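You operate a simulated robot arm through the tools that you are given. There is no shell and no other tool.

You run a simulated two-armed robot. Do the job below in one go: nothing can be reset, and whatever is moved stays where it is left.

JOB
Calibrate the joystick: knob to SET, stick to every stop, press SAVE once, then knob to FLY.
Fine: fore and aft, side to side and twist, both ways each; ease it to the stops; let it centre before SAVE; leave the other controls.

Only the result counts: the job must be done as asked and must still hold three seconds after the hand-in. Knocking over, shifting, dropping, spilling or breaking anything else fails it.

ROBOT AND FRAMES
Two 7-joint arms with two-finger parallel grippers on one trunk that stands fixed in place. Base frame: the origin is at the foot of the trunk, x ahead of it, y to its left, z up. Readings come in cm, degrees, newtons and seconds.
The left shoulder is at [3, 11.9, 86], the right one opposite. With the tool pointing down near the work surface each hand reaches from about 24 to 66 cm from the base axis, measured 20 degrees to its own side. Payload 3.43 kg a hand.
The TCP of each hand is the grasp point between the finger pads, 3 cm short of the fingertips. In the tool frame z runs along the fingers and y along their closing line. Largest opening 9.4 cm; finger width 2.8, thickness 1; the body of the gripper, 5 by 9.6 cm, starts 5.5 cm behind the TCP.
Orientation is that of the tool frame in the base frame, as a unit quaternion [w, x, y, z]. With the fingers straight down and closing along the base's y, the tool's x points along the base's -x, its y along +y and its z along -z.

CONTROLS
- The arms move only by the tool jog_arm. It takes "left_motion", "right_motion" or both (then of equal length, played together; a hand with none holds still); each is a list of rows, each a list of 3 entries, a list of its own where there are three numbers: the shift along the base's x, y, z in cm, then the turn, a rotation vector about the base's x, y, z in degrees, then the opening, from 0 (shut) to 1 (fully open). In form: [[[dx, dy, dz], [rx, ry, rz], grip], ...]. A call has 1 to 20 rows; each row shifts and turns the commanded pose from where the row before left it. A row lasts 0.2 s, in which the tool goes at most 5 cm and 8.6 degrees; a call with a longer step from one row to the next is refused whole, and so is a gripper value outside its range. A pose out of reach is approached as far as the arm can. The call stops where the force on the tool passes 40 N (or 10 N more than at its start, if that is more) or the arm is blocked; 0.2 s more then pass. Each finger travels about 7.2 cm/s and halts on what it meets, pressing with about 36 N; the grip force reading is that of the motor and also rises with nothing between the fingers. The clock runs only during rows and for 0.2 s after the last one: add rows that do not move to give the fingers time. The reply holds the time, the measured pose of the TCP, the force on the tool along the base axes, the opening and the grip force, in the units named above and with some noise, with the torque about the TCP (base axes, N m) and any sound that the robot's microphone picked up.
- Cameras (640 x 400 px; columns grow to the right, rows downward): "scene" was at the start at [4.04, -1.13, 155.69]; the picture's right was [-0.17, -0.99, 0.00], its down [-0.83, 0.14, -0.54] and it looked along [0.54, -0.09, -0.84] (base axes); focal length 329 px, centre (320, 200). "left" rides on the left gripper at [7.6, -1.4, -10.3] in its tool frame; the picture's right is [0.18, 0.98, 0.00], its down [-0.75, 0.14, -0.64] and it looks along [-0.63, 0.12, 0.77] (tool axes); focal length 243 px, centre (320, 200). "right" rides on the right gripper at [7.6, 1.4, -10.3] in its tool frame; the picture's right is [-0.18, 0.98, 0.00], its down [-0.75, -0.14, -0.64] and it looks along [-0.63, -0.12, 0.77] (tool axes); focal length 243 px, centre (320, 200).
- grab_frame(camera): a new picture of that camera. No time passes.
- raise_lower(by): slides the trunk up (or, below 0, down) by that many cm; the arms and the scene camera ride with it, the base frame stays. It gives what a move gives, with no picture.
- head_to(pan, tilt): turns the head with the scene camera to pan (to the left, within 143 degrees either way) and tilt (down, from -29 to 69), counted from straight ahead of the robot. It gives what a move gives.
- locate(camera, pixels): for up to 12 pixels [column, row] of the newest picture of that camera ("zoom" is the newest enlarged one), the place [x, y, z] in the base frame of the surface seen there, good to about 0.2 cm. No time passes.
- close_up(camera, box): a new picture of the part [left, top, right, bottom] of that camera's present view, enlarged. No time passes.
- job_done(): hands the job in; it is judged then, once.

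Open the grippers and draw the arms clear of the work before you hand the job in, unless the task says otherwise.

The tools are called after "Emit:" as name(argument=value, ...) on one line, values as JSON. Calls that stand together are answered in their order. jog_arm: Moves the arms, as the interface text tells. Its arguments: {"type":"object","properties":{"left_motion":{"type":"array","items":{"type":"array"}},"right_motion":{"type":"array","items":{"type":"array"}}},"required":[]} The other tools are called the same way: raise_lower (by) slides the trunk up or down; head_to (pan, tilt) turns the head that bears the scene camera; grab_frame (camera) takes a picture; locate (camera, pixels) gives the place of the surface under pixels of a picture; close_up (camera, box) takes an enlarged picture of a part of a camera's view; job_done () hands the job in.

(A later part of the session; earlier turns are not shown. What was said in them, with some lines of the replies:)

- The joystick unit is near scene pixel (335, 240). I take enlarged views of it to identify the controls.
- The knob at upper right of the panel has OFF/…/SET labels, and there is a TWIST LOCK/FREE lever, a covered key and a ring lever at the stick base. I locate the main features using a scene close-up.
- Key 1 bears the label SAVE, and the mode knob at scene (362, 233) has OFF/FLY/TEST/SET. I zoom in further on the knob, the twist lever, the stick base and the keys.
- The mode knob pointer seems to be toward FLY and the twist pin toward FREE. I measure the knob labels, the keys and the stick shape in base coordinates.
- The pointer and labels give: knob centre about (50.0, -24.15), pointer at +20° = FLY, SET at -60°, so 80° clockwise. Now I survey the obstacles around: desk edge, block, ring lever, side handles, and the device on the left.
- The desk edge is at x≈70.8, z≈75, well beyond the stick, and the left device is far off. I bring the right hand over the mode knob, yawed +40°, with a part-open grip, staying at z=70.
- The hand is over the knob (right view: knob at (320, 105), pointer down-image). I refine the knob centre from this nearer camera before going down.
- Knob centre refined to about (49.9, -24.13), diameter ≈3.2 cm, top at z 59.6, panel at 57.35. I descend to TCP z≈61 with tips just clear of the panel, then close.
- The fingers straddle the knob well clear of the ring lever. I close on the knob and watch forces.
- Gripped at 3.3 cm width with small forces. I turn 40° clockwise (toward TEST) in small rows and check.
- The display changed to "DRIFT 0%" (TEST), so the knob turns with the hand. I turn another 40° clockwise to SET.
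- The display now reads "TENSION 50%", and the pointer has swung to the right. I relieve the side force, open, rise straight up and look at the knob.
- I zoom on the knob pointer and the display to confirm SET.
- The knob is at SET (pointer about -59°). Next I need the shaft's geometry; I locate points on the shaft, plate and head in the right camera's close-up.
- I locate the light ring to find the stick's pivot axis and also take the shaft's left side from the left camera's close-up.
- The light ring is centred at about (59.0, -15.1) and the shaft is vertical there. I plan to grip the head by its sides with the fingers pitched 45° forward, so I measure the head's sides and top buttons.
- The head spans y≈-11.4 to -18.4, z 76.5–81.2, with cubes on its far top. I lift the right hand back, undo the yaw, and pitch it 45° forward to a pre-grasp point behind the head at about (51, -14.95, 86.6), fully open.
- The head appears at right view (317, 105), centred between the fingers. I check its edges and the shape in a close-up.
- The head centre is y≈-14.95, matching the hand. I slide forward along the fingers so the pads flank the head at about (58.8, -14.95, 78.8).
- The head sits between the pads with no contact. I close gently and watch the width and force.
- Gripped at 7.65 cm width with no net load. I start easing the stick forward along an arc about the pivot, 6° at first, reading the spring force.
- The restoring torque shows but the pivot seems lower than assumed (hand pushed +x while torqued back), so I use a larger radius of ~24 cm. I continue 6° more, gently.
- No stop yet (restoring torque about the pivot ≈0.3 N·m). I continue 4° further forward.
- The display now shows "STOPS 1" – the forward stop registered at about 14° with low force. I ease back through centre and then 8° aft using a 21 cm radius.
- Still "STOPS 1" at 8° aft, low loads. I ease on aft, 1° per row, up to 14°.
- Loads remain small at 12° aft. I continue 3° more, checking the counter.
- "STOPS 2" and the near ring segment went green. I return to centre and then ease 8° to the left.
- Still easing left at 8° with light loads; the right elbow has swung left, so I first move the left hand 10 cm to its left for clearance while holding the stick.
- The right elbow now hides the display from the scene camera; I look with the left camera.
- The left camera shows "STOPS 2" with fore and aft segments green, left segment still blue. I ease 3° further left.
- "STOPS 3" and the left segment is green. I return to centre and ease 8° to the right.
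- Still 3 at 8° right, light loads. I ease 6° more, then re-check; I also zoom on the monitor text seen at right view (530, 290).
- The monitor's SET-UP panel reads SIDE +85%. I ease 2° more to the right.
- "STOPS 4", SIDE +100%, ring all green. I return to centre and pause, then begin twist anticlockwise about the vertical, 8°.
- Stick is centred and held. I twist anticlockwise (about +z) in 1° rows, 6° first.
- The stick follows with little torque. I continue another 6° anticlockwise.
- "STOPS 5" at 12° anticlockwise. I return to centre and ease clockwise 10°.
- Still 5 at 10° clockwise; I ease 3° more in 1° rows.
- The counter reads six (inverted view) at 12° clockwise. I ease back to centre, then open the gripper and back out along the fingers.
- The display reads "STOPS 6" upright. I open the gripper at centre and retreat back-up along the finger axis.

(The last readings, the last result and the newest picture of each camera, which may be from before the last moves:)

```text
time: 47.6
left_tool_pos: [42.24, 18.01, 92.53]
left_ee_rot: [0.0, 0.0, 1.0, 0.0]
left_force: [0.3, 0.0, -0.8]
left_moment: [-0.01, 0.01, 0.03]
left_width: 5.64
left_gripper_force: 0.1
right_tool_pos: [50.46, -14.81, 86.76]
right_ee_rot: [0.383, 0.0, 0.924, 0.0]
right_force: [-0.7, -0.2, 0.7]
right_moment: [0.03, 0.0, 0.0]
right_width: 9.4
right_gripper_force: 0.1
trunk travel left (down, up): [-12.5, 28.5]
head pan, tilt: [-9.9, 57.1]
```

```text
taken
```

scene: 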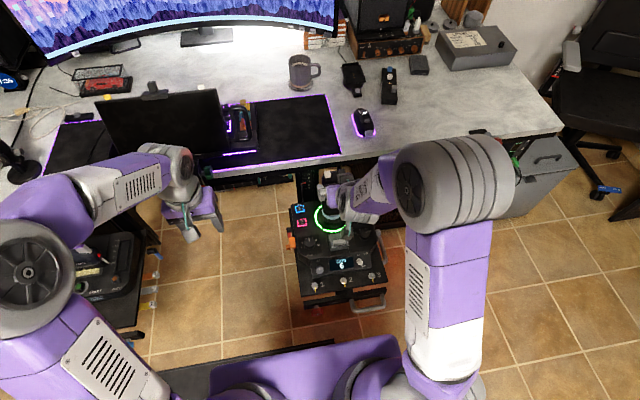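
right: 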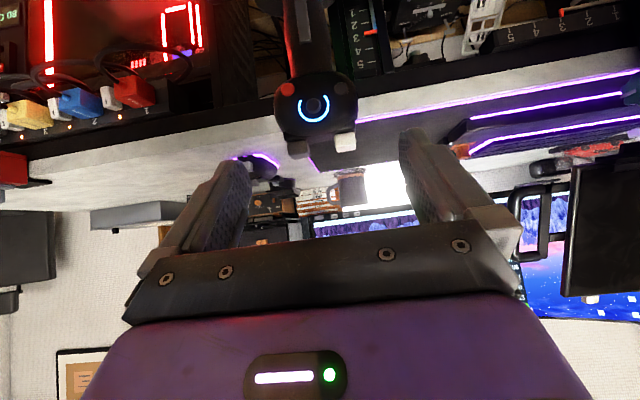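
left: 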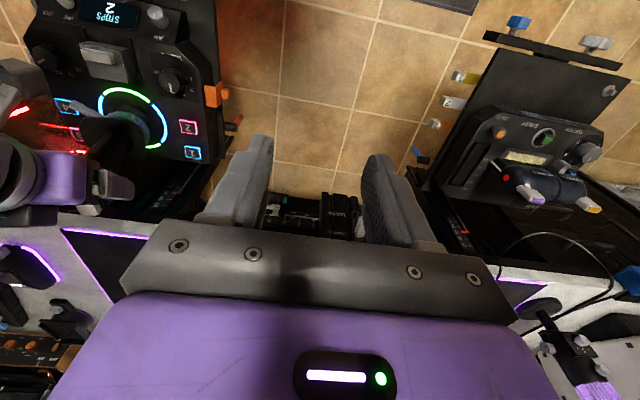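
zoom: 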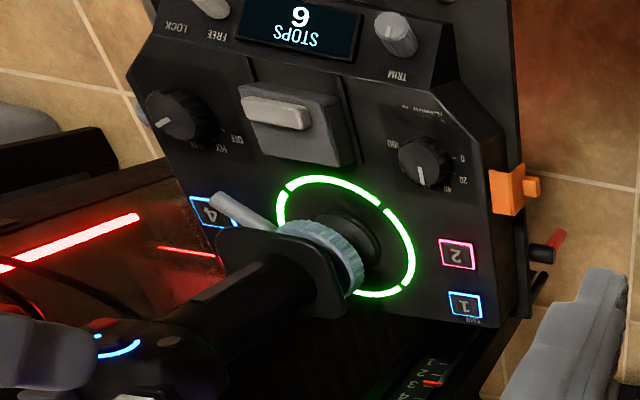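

The stick is released and upright. I bring the right hand back to the right with fingers down to clear space for the left hand.

Emit:
jog_arm(right_motion=[[[-1.2, -1, 0.4], [0, 7.5, 0], 0.8], [[-1.2, -2.2, 0], [0, 7.5, 0], 0.6], [[-1.2, -2.3, 0], [0, 7.5, 0], 0.52], [[-1.2, -2.3, 0], [0, 7.5, 0], 0.52], [[-1, -2.3, 0], [0, 7.5, 0], 0.52], [[0, -2.2, 0], [0, 7.5, 0], 0.52], [[0, 0, 0], [0, 0, 0], 0.52]])

Emit:
grab_frame(camera="scene")

Emit:
close_up(camera="scene", box=[280, 165, 384, 230])

Emit:
locate(camera="zoom", pixels=[[320, 60], [345, 70], [125, 263], [90, 235], [165, 240], [100, 300], [170, 290], [130, 235], [150, 350]])

```text
time: 49.2
left_tool_pos: [42.29, 18.13, 92.66]
left_ee_rot: [0.0, 0.0, 1.0, -0.001]
left_force: [0.1, -0.1, 0.0]
left_moment: [0.0, 0.02, 0.0]
left_width: 5.62
left_gripper_force: 0.1
right_tool_pos: [44.73, -27.2, 87.12]
right_ee_rot: [-0.002, 0.0, 1.0, 0.0]
right_force: [0.3, -0.4, -0.3]
right_moment: [0.0, 0.01, -0.03]
right_width: 4.88
right_gripper_force: 0.0
trunk travel left (down, up): [-12.5, 28.5]
head pan, tilt: [-9.9, 57.1]
```

```text
taken
```

scene: 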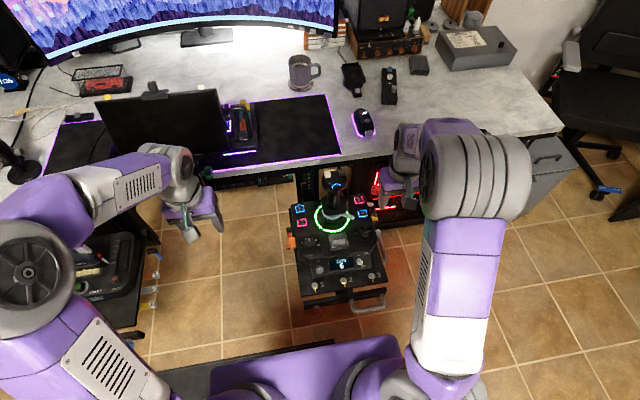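

```text
6.15 times, centred on (332, 198) of scene
```

zoom: 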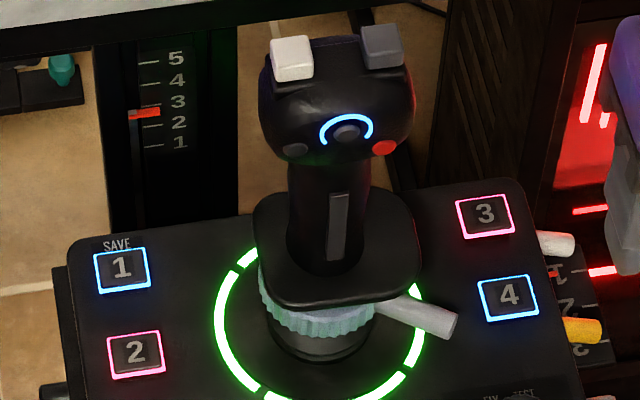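

```text
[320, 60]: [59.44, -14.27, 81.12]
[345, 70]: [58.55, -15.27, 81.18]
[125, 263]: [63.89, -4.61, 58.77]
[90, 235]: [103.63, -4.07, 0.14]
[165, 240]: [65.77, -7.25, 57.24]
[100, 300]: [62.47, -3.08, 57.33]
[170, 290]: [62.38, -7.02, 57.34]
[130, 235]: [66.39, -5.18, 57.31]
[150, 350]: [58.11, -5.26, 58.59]
```

Stick centred, "STOPS 6" still lit; SAVE key 1 centre is (63.9, -4.6, 58.75). I bring the left hand, fingers shut, pitched 30° forward and yawed -20°, toward a point above the key, keeping clear of the stick.

Emit:
jog_arm(left_motion=[[[2.13, -2.26, -2.57], [0, -6, 0], 0.3], [[2.13, -2.26, -2.57], [0, -6, 0], 0.1], [[2.13, -2.26, -2.57], [0, -6, 0], 0], [[2.13, -2.26, -2.57], [0, -6, 0], 0], [[2.13, -2.26, -2.57], [0, -6, 0], 0], [[2.13, -2.26, -2.57], [0, 0, -4], 0], [[2.13, -2.26, -2.2], [0, 0, -4], 0], [[0, 0, 0], [0, 0, 0], 0]])

Emit:
grab_frame(camera="scene")

Emit:
grab_frame(camera="left")

```text
time: 51.0
left_tool_pos: [57.18, 2.18, 74.76]
left_ee_rot: [0.259, 0.068, 0.963, -0.018]
left_force: [0.0, 0.3, -0.2]
left_moment: [0.02, -0.03, 0.0]
left_width: 0.04
left_gripper_force: 33.1
right_tool_pos: [44.74, -27.23, 87.22]
right_ee_rot: [0.0, -0.001, 1.0, 0.0]
right_force: [0.5, 0.1, -0.1]
right_moment: [-0.01, 0.02, 0.01]
right_width: 4.9
right_gripper_force: 0.2
trunk travel left (down, up): [-12.5, 28.5]
head pan, tilt: [-9.9, 57.1]
```

```text
taken
```

scene: 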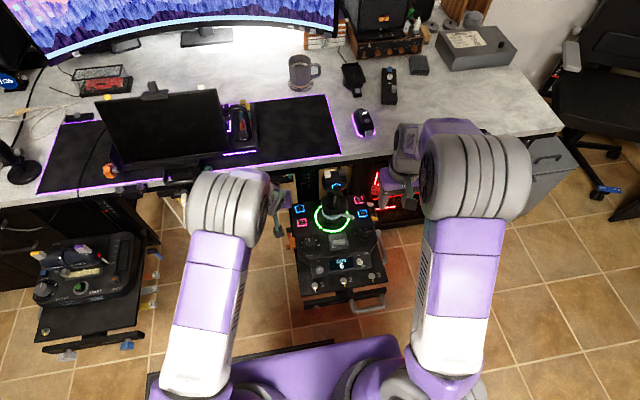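

```text
taken
```

left: 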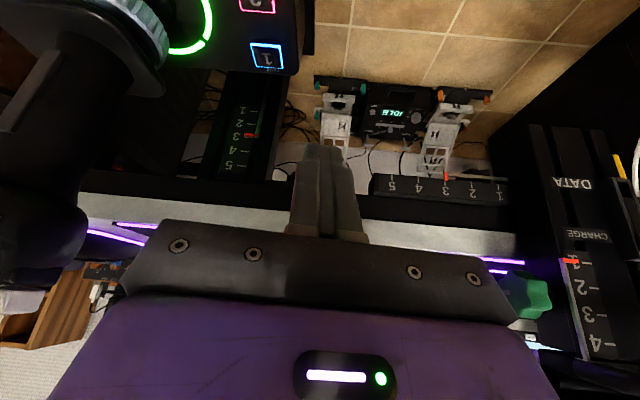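

The hand is on course, key 1 seen at left view (268, 57). I go to about 4.5 cm above the key while completing the yaw.

Emit:
jog_arm(left_motion=[[[2.1, -2.2, -2.6], [0, 0, -4], 0], [[2.1, -2.2, -2.6], [0, 0, -4], 0], [[2.2, -2.28, -2.6], [0, 0, -4], 0], [[0, 0, 0], [0, 0, 0], 0]])

Emit:
grab_frame(camera="left")

Emit:
close_up(camera="scene", box=[270, 165, 374, 230])

```text
time: 52.0
left_tool_pos: [63.42, -4.39, 67.12]
left_ee_rot: [0.255, 0.169, 0.951, -0.045]
left_force: [-0.4, -0.5, -0.8]
left_moment: [0.0, -0.01, -0.01]
left_width: 0.0
left_gripper_force: 33.1
right_tool_pos: [44.85, -27.22, 87.25]
right_ee_rot: [0.0, 0.0, 1.0, 0.0]
right_force: [0.2, 0.9, -0.1]
right_moment: [0.0, -0.02, -0.01]
right_width: 4.88
right_gripper_force: 0.2
trunk travel left (down, up): [-12.5, 28.5]
head pan, tilt: [-9.9, 57.1]
```

```text
taken
```

left: 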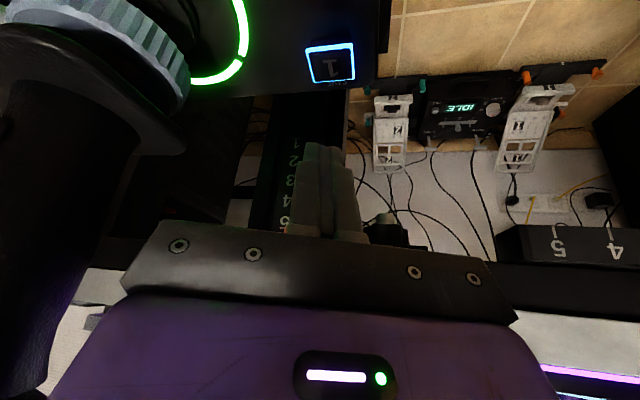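

```text
6.15 times, centred on (322, 198) of scene
```

zoom: 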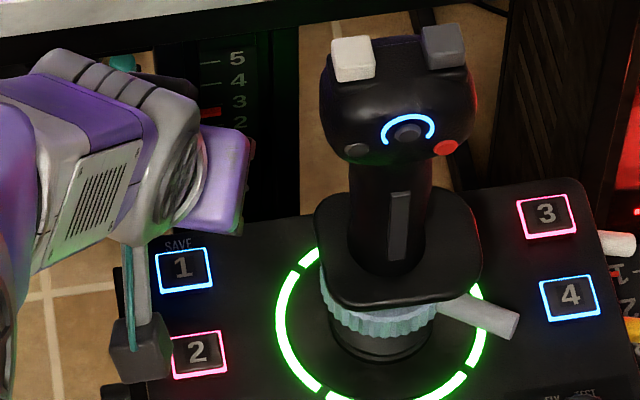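

I check key 1's position with the left camera, at (330, 62), and the fingertip at (322, 150).

Emit:
locate(camera="left", pixels=[[330, 66], [312, 52], [350, 50], [315, 78], [350, 78], [312, 145], [335, 148], [322, 160]])

Emit:
close_up(camera="left", box=[270, 20, 430, 180])

```text
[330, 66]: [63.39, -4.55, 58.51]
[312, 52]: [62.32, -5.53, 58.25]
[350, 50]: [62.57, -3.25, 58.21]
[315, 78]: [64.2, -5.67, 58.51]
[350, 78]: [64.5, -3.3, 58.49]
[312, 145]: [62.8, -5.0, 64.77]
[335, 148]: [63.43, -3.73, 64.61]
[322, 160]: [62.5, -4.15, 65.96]
```

```text
2.50 times, centred on (350, 100) of left
```

zoom: 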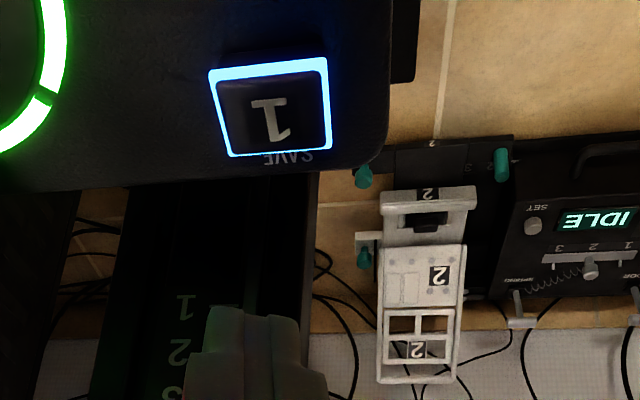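

Key centre agrees at about (63.5, -4.5, 58.5); tip lies right above it. I go down 4 cm to hover about 1 cm above.

Emit:
jog_arm(left_motion=[[[-0.05, -0.05, -1.5], [0, 0, 0], 0], [[-0.05, 0, -1.5], [0, 0, 0], 0], [[0, 0, -1.0], [0, 0, 0], 0], [[0, 0, 0], [0, 0, 0], 0]])

Emit:
close_up(camera="left", box=[260, 20, 420, 180])

Emit:
close_up(camera="scene", box=[280, 175, 360, 225])

```text
time: 53.0
left_tool_pos: [63.25, -4.33, 63.32]
left_ee_rot: [0.255, 0.168, 0.951, -0.045]
left_force: [0.6, 0.2, 0.6]
left_moment: [0.0, -0.03, -0.02]
left_width: 0.0
left_gripper_force: 33.3
right_tool_pos: [44.77, -27.17, 87.17]
right_ee_rot: [0.0, 0.0, 1.0, 0.001]
right_force: [-0.9, 0.4, -1.3]
right_moment: [-0.01, -0.03, 0.01]
right_width: 4.92
right_gripper_force: 0.0
trunk travel left (down, up): [-12.5, 28.5]
head pan, tilt: [-9.9, 57.1]
```

```text
2.50 times, centred on (340, 100) of left
```

zoom: 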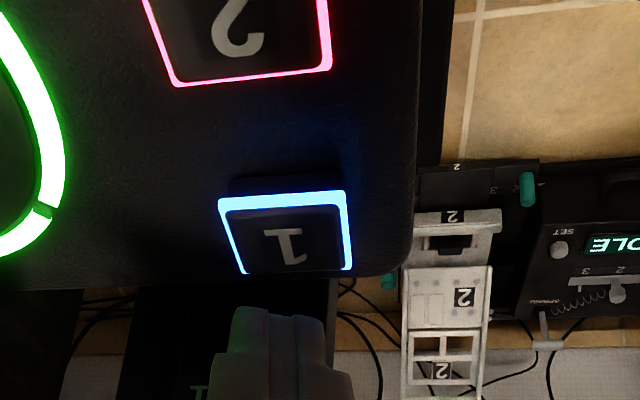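

```text
8.00 times, centred on (320, 200) of scene
```

zoom: 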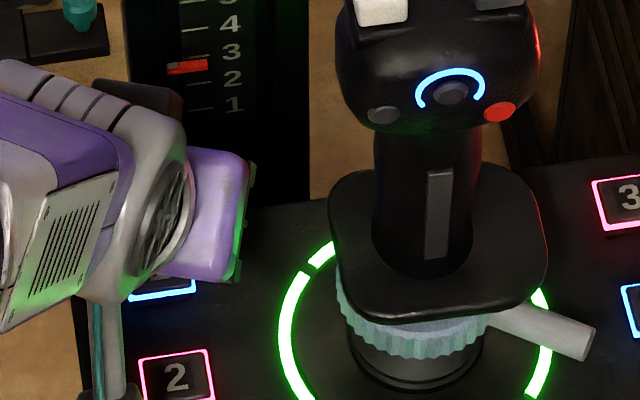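

The tip edge projects to about x≈64, slightly beyond the key centre, so I shift back 0.3 cm, lower 1.2 cm and then go in 0.2 cm rows, watching force.

Emit:
jog_arm(left_motion=[[[-0.3, 0, -0.6], [0, 0, 0], 0], [[0, 0, -0.6], [0, 0, 0], 0], [[0, 0, -0.2], [0, 0, 0], 0], [[0, 0, -0.2], [0, 0, 0], 0]])

Emit:
close_up(camera="left", box=[260, 20, 420, 180])

```text
time: 54.0
left_tool_pos: [63.01, -4.52, 61.55]
left_ee_rot: [0.255, 0.168, 0.951, -0.045]
left_force: [-1.0, 0.4, 0.6]
left_moment: [0.01, 0.0, 0.01]
left_width: 0.02
left_gripper_force: 32.9
right_tool_pos: [44.71, -27.27, 87.14]
right_ee_rot: [0.0, 0.0, 1.0, 0.0]
right_force: [0.2, -0.2, 0.9]
right_moment: [0.01, 0.0, 0.02]
right_width: 4.9
right_gripper_force: 0.1
trunk travel left (down, up): [-12.5, 28.5]
head pan, tilt: [-9.9, 57.1]
heard: click
```

```text
2.50 times, centred on (340, 100) of left
```

zoom: 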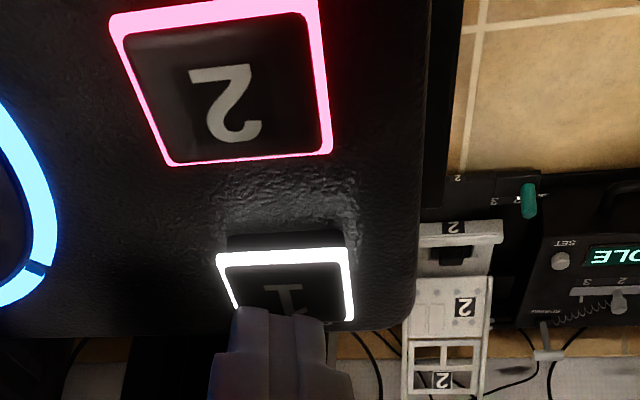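

A click was heard, key 1 glows white and the ring went back to blue: SAVE has been pressed. I lift straight up now and look at the display.

Emit:
jog_arm(left_motion=[[[0, 0, 0.8], [0, 0, 0], 0], [[0, 0, 2], [0, 0, 0], 0], [[0, 0, 3], [0, 0, 0], 0], [[0, 0, 3], [0, 0, 0], 0]])

Emit:
close_up(camera="scene", box=[280, 165, 392, 305])

Emit:
grab_frame(camera="left")

```text
time: 55.0
left_tool_pos: [63.02, -4.48, 70.45]
left_ee_rot: [0.255, 0.168, 0.951, -0.046]
left_force: [-0.1, 0.7, 0.4]
left_moment: [0.03, 0.01, -0.01]
left_width: 0.04
left_gripper_force: 33.3
right_tool_pos: [44.64, -27.14, 87.2]
right_ee_rot: [0.0, 0.0, 1.0, 0.0]
right_force: [-0.1, 0.1, -0.6]
right_moment: [-0.03, 0.02, 0.03]
right_width: 4.92
right_gripper_force: 0.1
trunk travel left (down, up): [-12.5, 28.5]
head pan, tilt: [-9.9, 57.1]
```

```text
2.86 times, centred on (336, 235) of scene
```

zoom: 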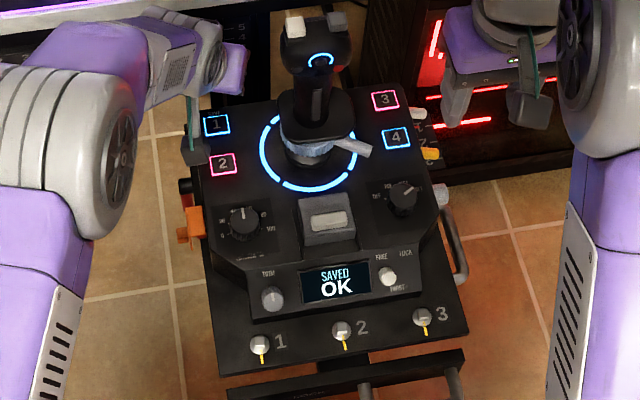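

```text
taken
```

left: 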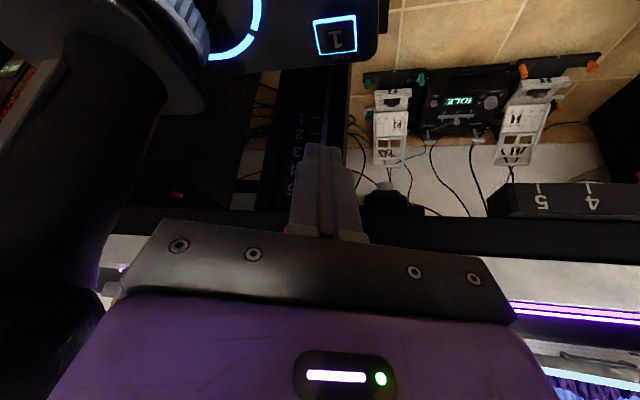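

Display reads "SAVED OK". I withdraw the left hand along its way in to its parking place and open it.

Emit:
jog_arm(left_motion=[[[-2.08, 2.26, 2.2], [0, 0, 4], 0], [[-2.08, 2.26, 2.2], [0, 0, 4], 0], [[-2.08, 2.26, 2.2], [0, 0, 4], 0], [[-2.08, 2.26, 2.2], [0, 0, 4], 0], [[-2.08, 2.26, 2.2], [0, 0, 4], 0.2], [[-2.08, 2.26, 2.2], [0, 6, 0], 0.4], [[-2.08, 2.26, 2.2], [0, 6, 0], 0.6], [[-2.08, 2.26, 2.2], [0, 6, 0], 0.8], [[-2.08, 2.26, 2.2], [0, 6, 0], 1], [[-2.08, 2.26, 2.2], [0, 6, 0], 1], [[0, 0, 0], [0, 0, 0], 1]])

Emit:
grab_frame(camera="scene")

Emit:
grab_frame(camera="right")

```text
time: 57.4
left_tool_pos: [42.28, 18.02, 92.54]
left_ee_rot: [-0.001, 0.0, 1.0, 0.0]
left_force: [-0.3, -0.5, 0.5]
left_moment: [-0.03, -0.01, -0.01]
left_width: 9.4
left_gripper_force: 0.0
right_tool_pos: [44.85, -27.24, 87.21]
right_ee_rot: [0.0, 0.0, 1.0, 0.0]
right_force: [-0.3, 0.4, 0.6]
right_moment: [-0.03, 0.01, 0.01]
right_width: 4.9
right_gripper_force: 0.1
trunk travel left (down, up): [-12.5, 28.5]
head pan, tilt: [-9.9, 57.1]
```

```text
taken
```

scene: 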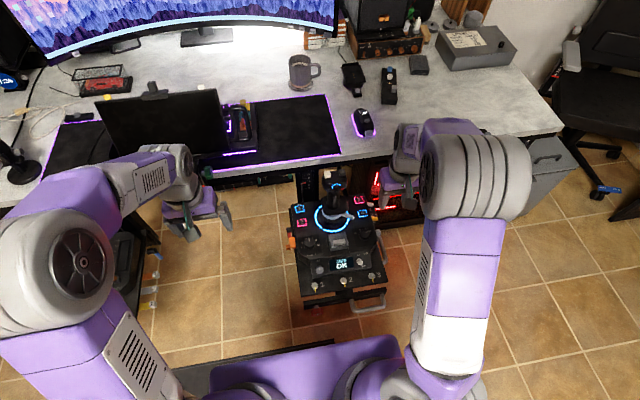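

```text
taken
```

right: 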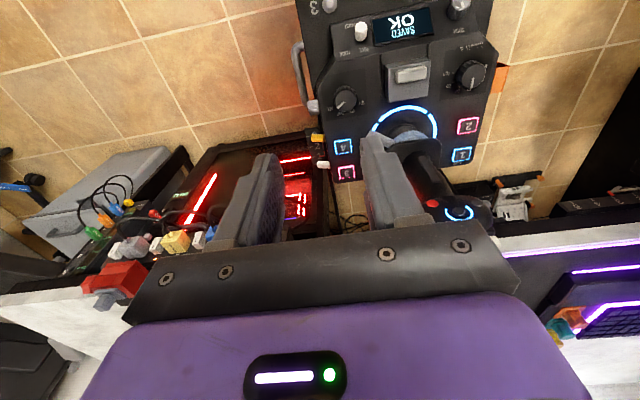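

Now the knob. I bring the right hand over it with yaw -40° at z≈73, ready to turn it anticlockwise by 80°.

Emit:
jog_arm(right_motion=[[[1.01, 0.58, -2.84], [0, 0, -8], 0.52], [[1.01, 0.58, -2.84], [0, 0, -8], 0.52], [[1.01, 0.58, -2.84], [0, 0, -8], 0.52], [[1.01, 0.58, -2.84], [0, 0, -8], 0.52], [[1.01, 0.6, -2.84], [0, 0, -8], 0.52], [[0, 0, 0], [0, 0, 0], 0.52]])

Emit:
close_up(camera="right", box=[270, 60, 382, 130])

Emit:
locate(camera="zoom", pixels=[[320, 200], [200, 200], [440, 200], [320, 100], [320, 280]])

```text
time: 58.8
left_tool_pos: [42.2, 18.07, 92.51]
left_ee_rot: [0.0, -0.001, 1.0, 0.0]
left_force: [0.6, 0.1, -0.1]
left_moment: [-0.02, 0.02, 0.0]
left_width: 9.38
left_gripper_force: 0.1
right_tool_pos: [49.64, -24.39, 72.91]
right_ee_rot: [0.0, 0.343, 0.94, 0.0]
right_force: [-0.6, 0.2, -0.1]
right_moment: [0.0, -0.05, 0.01]
right_width: 4.88
right_gripper_force: 0.1
trunk travel left (down, up): [-12.5, 28.5]
head pan, tilt: [-9.9, 57.1]
```

```text
5.71 times, centred on (326, 95) of right
```

zoom: 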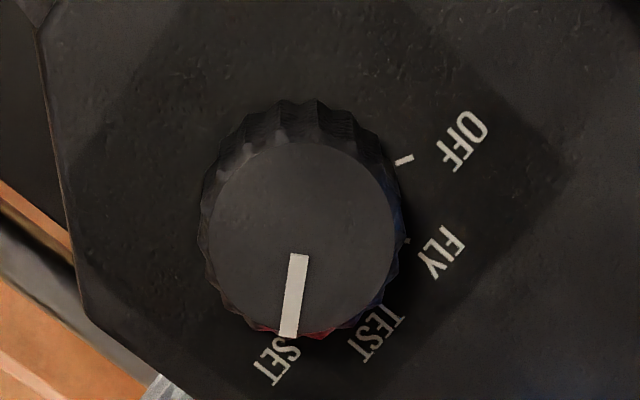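

```text
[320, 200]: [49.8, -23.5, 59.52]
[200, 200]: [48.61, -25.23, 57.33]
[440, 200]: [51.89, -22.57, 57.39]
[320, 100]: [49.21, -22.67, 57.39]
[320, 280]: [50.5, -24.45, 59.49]
```

The knob centre again measures (49.9, -24.12), pointer at SET. I correct the offset by (+0.22, +0.2) and descend to z≈61.

Emit:
jog_arm(right_motion=[[[0.22, 0.22, -3], [0, 0, 0], 0.52], [[0, 0, -3], [0, 0, 0], 0.52], [[0, 0, -3], [0, 0, 0], 0.52], [[0, 0, -1.5], [0, 0, 0], 0.52], [[0, 0, -0.9], [0, 0, 0], 0.52], [[0, 0, -0.5], [0, 0, 0], 0.52], [[0, 0, 0], [0, 0, 0], 0.52]])

Emit:
grab_frame(camera="right")

```text
time: 60.4
left_tool_pos: [42.3, 18.01, 92.52]
left_ee_rot: [0.0, 0.0, 1.0, 0.0]
left_force: [0.0, -0.5, -0.1]
left_moment: [0.03, -0.03, 0.03]
left_width: 9.41
left_gripper_force: 0.1
right_tool_pos: [49.98, -24.08, 61.11]
right_ee_rot: [0.0, 0.343, 0.939, 0.0]
right_force: [0.6, 0.4, 0.2]
right_moment: [-0.01, 0.01, 0.02]
right_width: 4.87
right_gripper_force: 0.0
trunk travel left (down, up): [-12.5, 28.5]
head pan, tilt: [-9.9, 57.1]
```

```text
taken
```

right: 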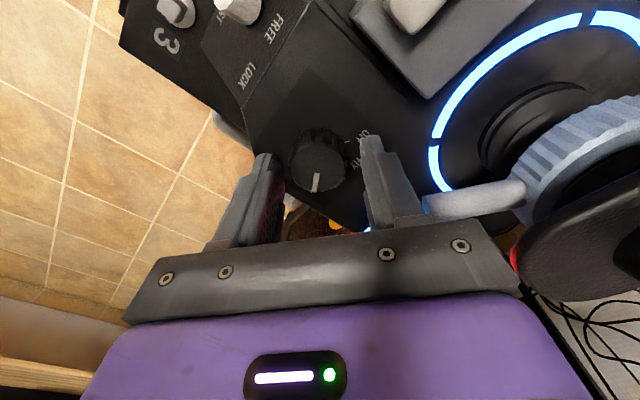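

The fingers straddle the knob evenly and clear of the lever. I close and turn 40° anticlockwise.

Emit:
jog_arm(right_motion=[[[0, 0, 0], [0, 0, 0], 0.4], [[0, 0, 0], [0, 0, 0], 0.3], [[0, 0, 0], [0, 0, 0], 0.2], [[0, 0, 0], [0, 0, 0], 0.2], [[0, 0, 0], [0, 0, 5], 0.2], [[0, 0, 0], [0, 0, 5], 0.2], [[0, 0, 0], [0, 0, 5], 0.2], [[0, 0, 0], [0, 0, 5], 0.2], [[0, 0, 0], [0, 0, 5], 0.2], [[0, 0, 0], [0, 0, 5], 0.2], [[0, 0, 0], [0, 0, 5], 0.2], [[0, 0, 0], [0, 0, 5], 0.2]])

Emit:
close_up(camera="scene", box=[310, 195, 390, 275])

```text
time: 63.0
left_tool_pos: [42.37, 17.93, 92.37]
left_ee_rot: [0.0, 0.0, 1.0, 0.0]
left_force: [0.6, 0.1, 0.1]
left_moment: [-0.05, -0.01, 0.03]
left_width: 9.41
left_gripper_force: 0.1
right_tool_pos: [49.84, -24.09, 61.09]
right_ee_rot: [-0.001, -0.001, 1.0, 0.0]
right_force: [-6.5, -11.4, 0.0]
right_moment: [-0.33, 0.48, 0.01]
right_width: 3.34
right_gripper_force: 44.6
trunk travel left (down, up): [-12.5, 28.5]
head pan, tilt: [-9.9, 57.1]
```

```text
5.00 times, centred on (350, 235) of scene
```

zoom: 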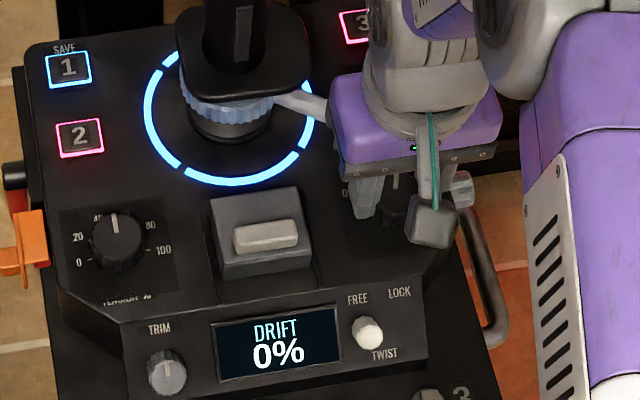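

Display shows DRIFT 0% (TEST). I relieve the side load slightly and turn the remaining 40° to FLY.

Emit:
jog_arm(right_motion=[[[-0.05, -0.1, 0], [0, 0, 5], 0.2], [[0, 0, 0], [0, 0, 5], 0.2], [[0, 0, 0], [0, 0, 5], 0.2], [[0, 0, 0], [0, 0, 5], 0.2], [[0, 0, 0], [0, 0, 5], 0.2], [[0, 0, 0], [0, 0, 5], 0.2], [[0, 0, 0], [0, 0, 5], 0.2], [[0, 0, 0], [0, 0, 5], 0.2]])

Emit:
close_up(camera="scene", box=[310, 195, 390, 275])

Emit:
grab_frame(camera="right")

```text
time: 64.8
left_tool_pos: [42.33, 17.88, 92.41]
left_ee_rot: [0.0, 0.0, 1.0, 0.0]
left_force: [-0.3, 0.2, 0.9]
left_moment: [0.01, 0.0, -0.01]
left_width: 9.39
left_gripper_force: 0.1
right_tool_pos: [49.79, -24.13, 61.11]
right_ee_rot: [0.0, -0.343, 0.939, 0.002]
right_force: [-4.5, -1.8, -7.2]
right_moment: [-0.28, 0.22, 0.0]
right_width: 3.28
right_gripper_force: 45.3
trunk travel left (down, up): [-12.5, 28.5]
head pan, tilt: [-9.9, 57.1]
```

```text
5.00 times, centred on (350, 235) of scene
```

zoom: 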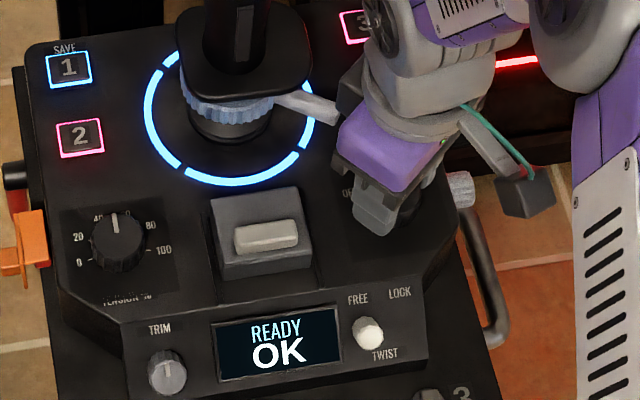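

```text
taken
```

right: 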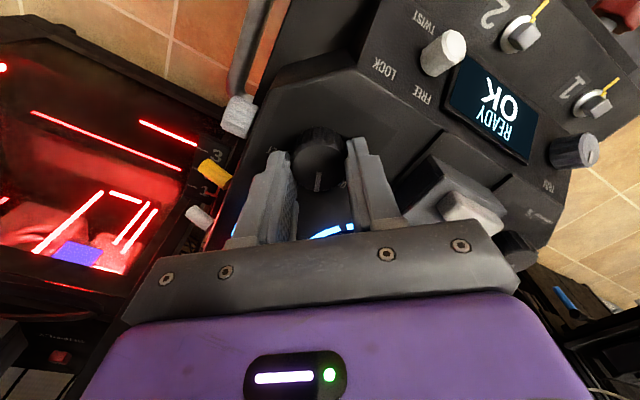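

The display reads "READY OK" in FLY. I open the gripper, rise straight up and draw back to the parking pose with the yaw undone.

Emit:
jog_arm(right_motion=[[[0, 0, 0], [0, 0, 0], 0.4], [[0, 0, 0], [0, 0, 0], 0.52], [[0, 0, 0.5], [0, 0, 0], 0.52], [[0, 0, 1.5], [0, 0, 0], 0.52], [[0, 0, 3], [0, 0, 0], 0.52], [[0, 0, 4], [0, 0, 0], 0.52], [[-1.3, -0.6, 3.4], [0, 0, -8], 0.6], [[-1.3, -0.6, 3.4], [0, 0, -8], 0.7], [[-1.3, -0.6, 3.4], [0, 0, -8], 0.8], [[-1.3, -0.6, 3.4], [0, 0, -8], 0.9], [[-1.3, -0.6, 3.4], [0, 0, -8], 1], [[0, 0, 0], [0, 0, 0], 1], [[0, 0, 0], [0, 0, 0], 1]])

Emit:
grab_frame(camera="scene")

Emit:
close_up(camera="scene", box=[280, 165, 392, 305])

Emit:
close_up(camera="scene", box=[347, 222, 379, 242])

```text
time: 67.6
left_tool_pos: [42.23, 17.97, 92.39]
left_ee_rot: [0.001, 0.0, 1.0, 0.0]
left_force: [-0.7, -0.2, -0.8]
left_moment: [0.01, 0.0, 0.02]
left_width: 9.39
left_gripper_force: 0.0
right_tool_pos: [43.46, -27.06, 87.09]
right_ee_rot: [-0.001, 0.001, 1.0, 0.0]
right_force: [0.2, 0.6, -0.9]
right_moment: [-0.02, -0.01, 0.01]
right_width: 9.42
right_gripper_force: 0.1
trunk travel left (down, up): [-12.5, 28.5]
head pan, tilt: [-9.9, 57.1]
```

```text
taken
```

scene: 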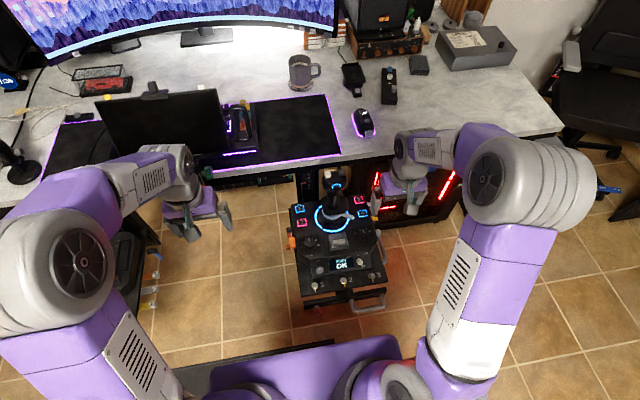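

```text
2.86 times, centred on (336, 235) of scene
```

zoom: 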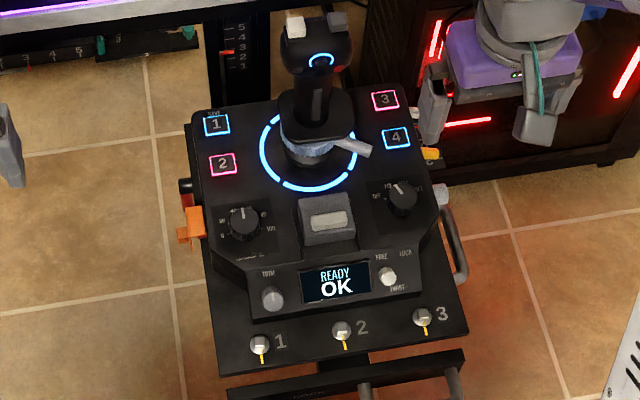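

```text
16.00 times, centred on (363, 232) of scene
```

zoom: 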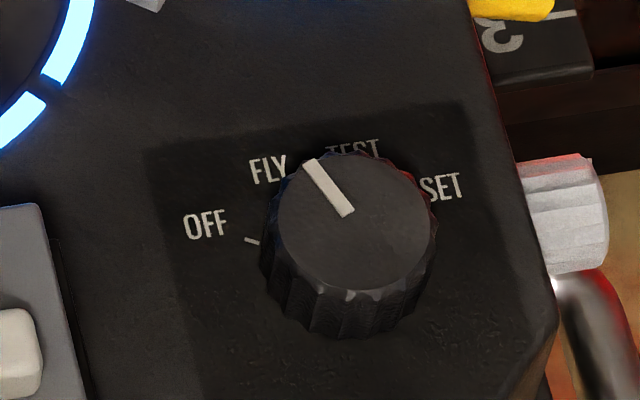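

Knob is at FLY with "READY OK", and the unit hasn't shifted. A last comparison of the stick base, ring lever, tension knob and twist pin against the opening views.

Emit:
close_up(camera="scene", box=[300, 165, 390, 225])

Emit:
close_up(camera="scene", box=[300, 215, 390, 275])

```text
6.67 times, centred on (345, 195) of scene
```

zoom: 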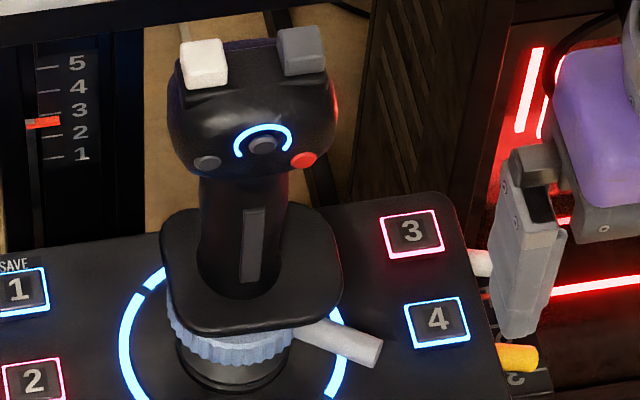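

```text
6.67 times, centred on (345, 245) of scene
```

zoom: 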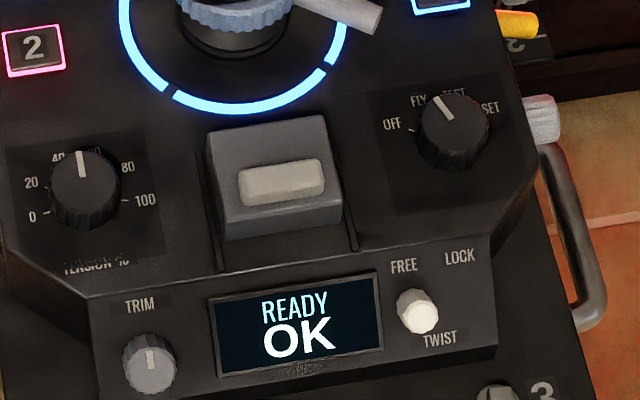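

All other controls look the same as at the start, the stick is centred, the knob is at FLY, the display says READY OK, and both hands are open and clear. I hand the job in.

Emit:
job_done()

```text
The job is handed in.
```

The joystick is calibrated and the job is handed in. The unit's display reads "READY OK" with the knob back at FLY.

- **Stops:** with the knob at SET, I eased the stick fore, aft, left and right and twisted it both ways. The display counted 6 stops. The force on the stick stayed about 12 N or less.
- **Centring:** I brought the stick back to centre and let go before touching SAVE.
- **SAVE:** I pressed key 1 (labelled SAVE) once. There was one click, and the display showed "SAVED OK".
- **Other controls:** the tension and trim knobs, twist switch and ring lever look the same in the last pictures as in the first. The unit had not shifted.

Both hands are open and clear of the work.
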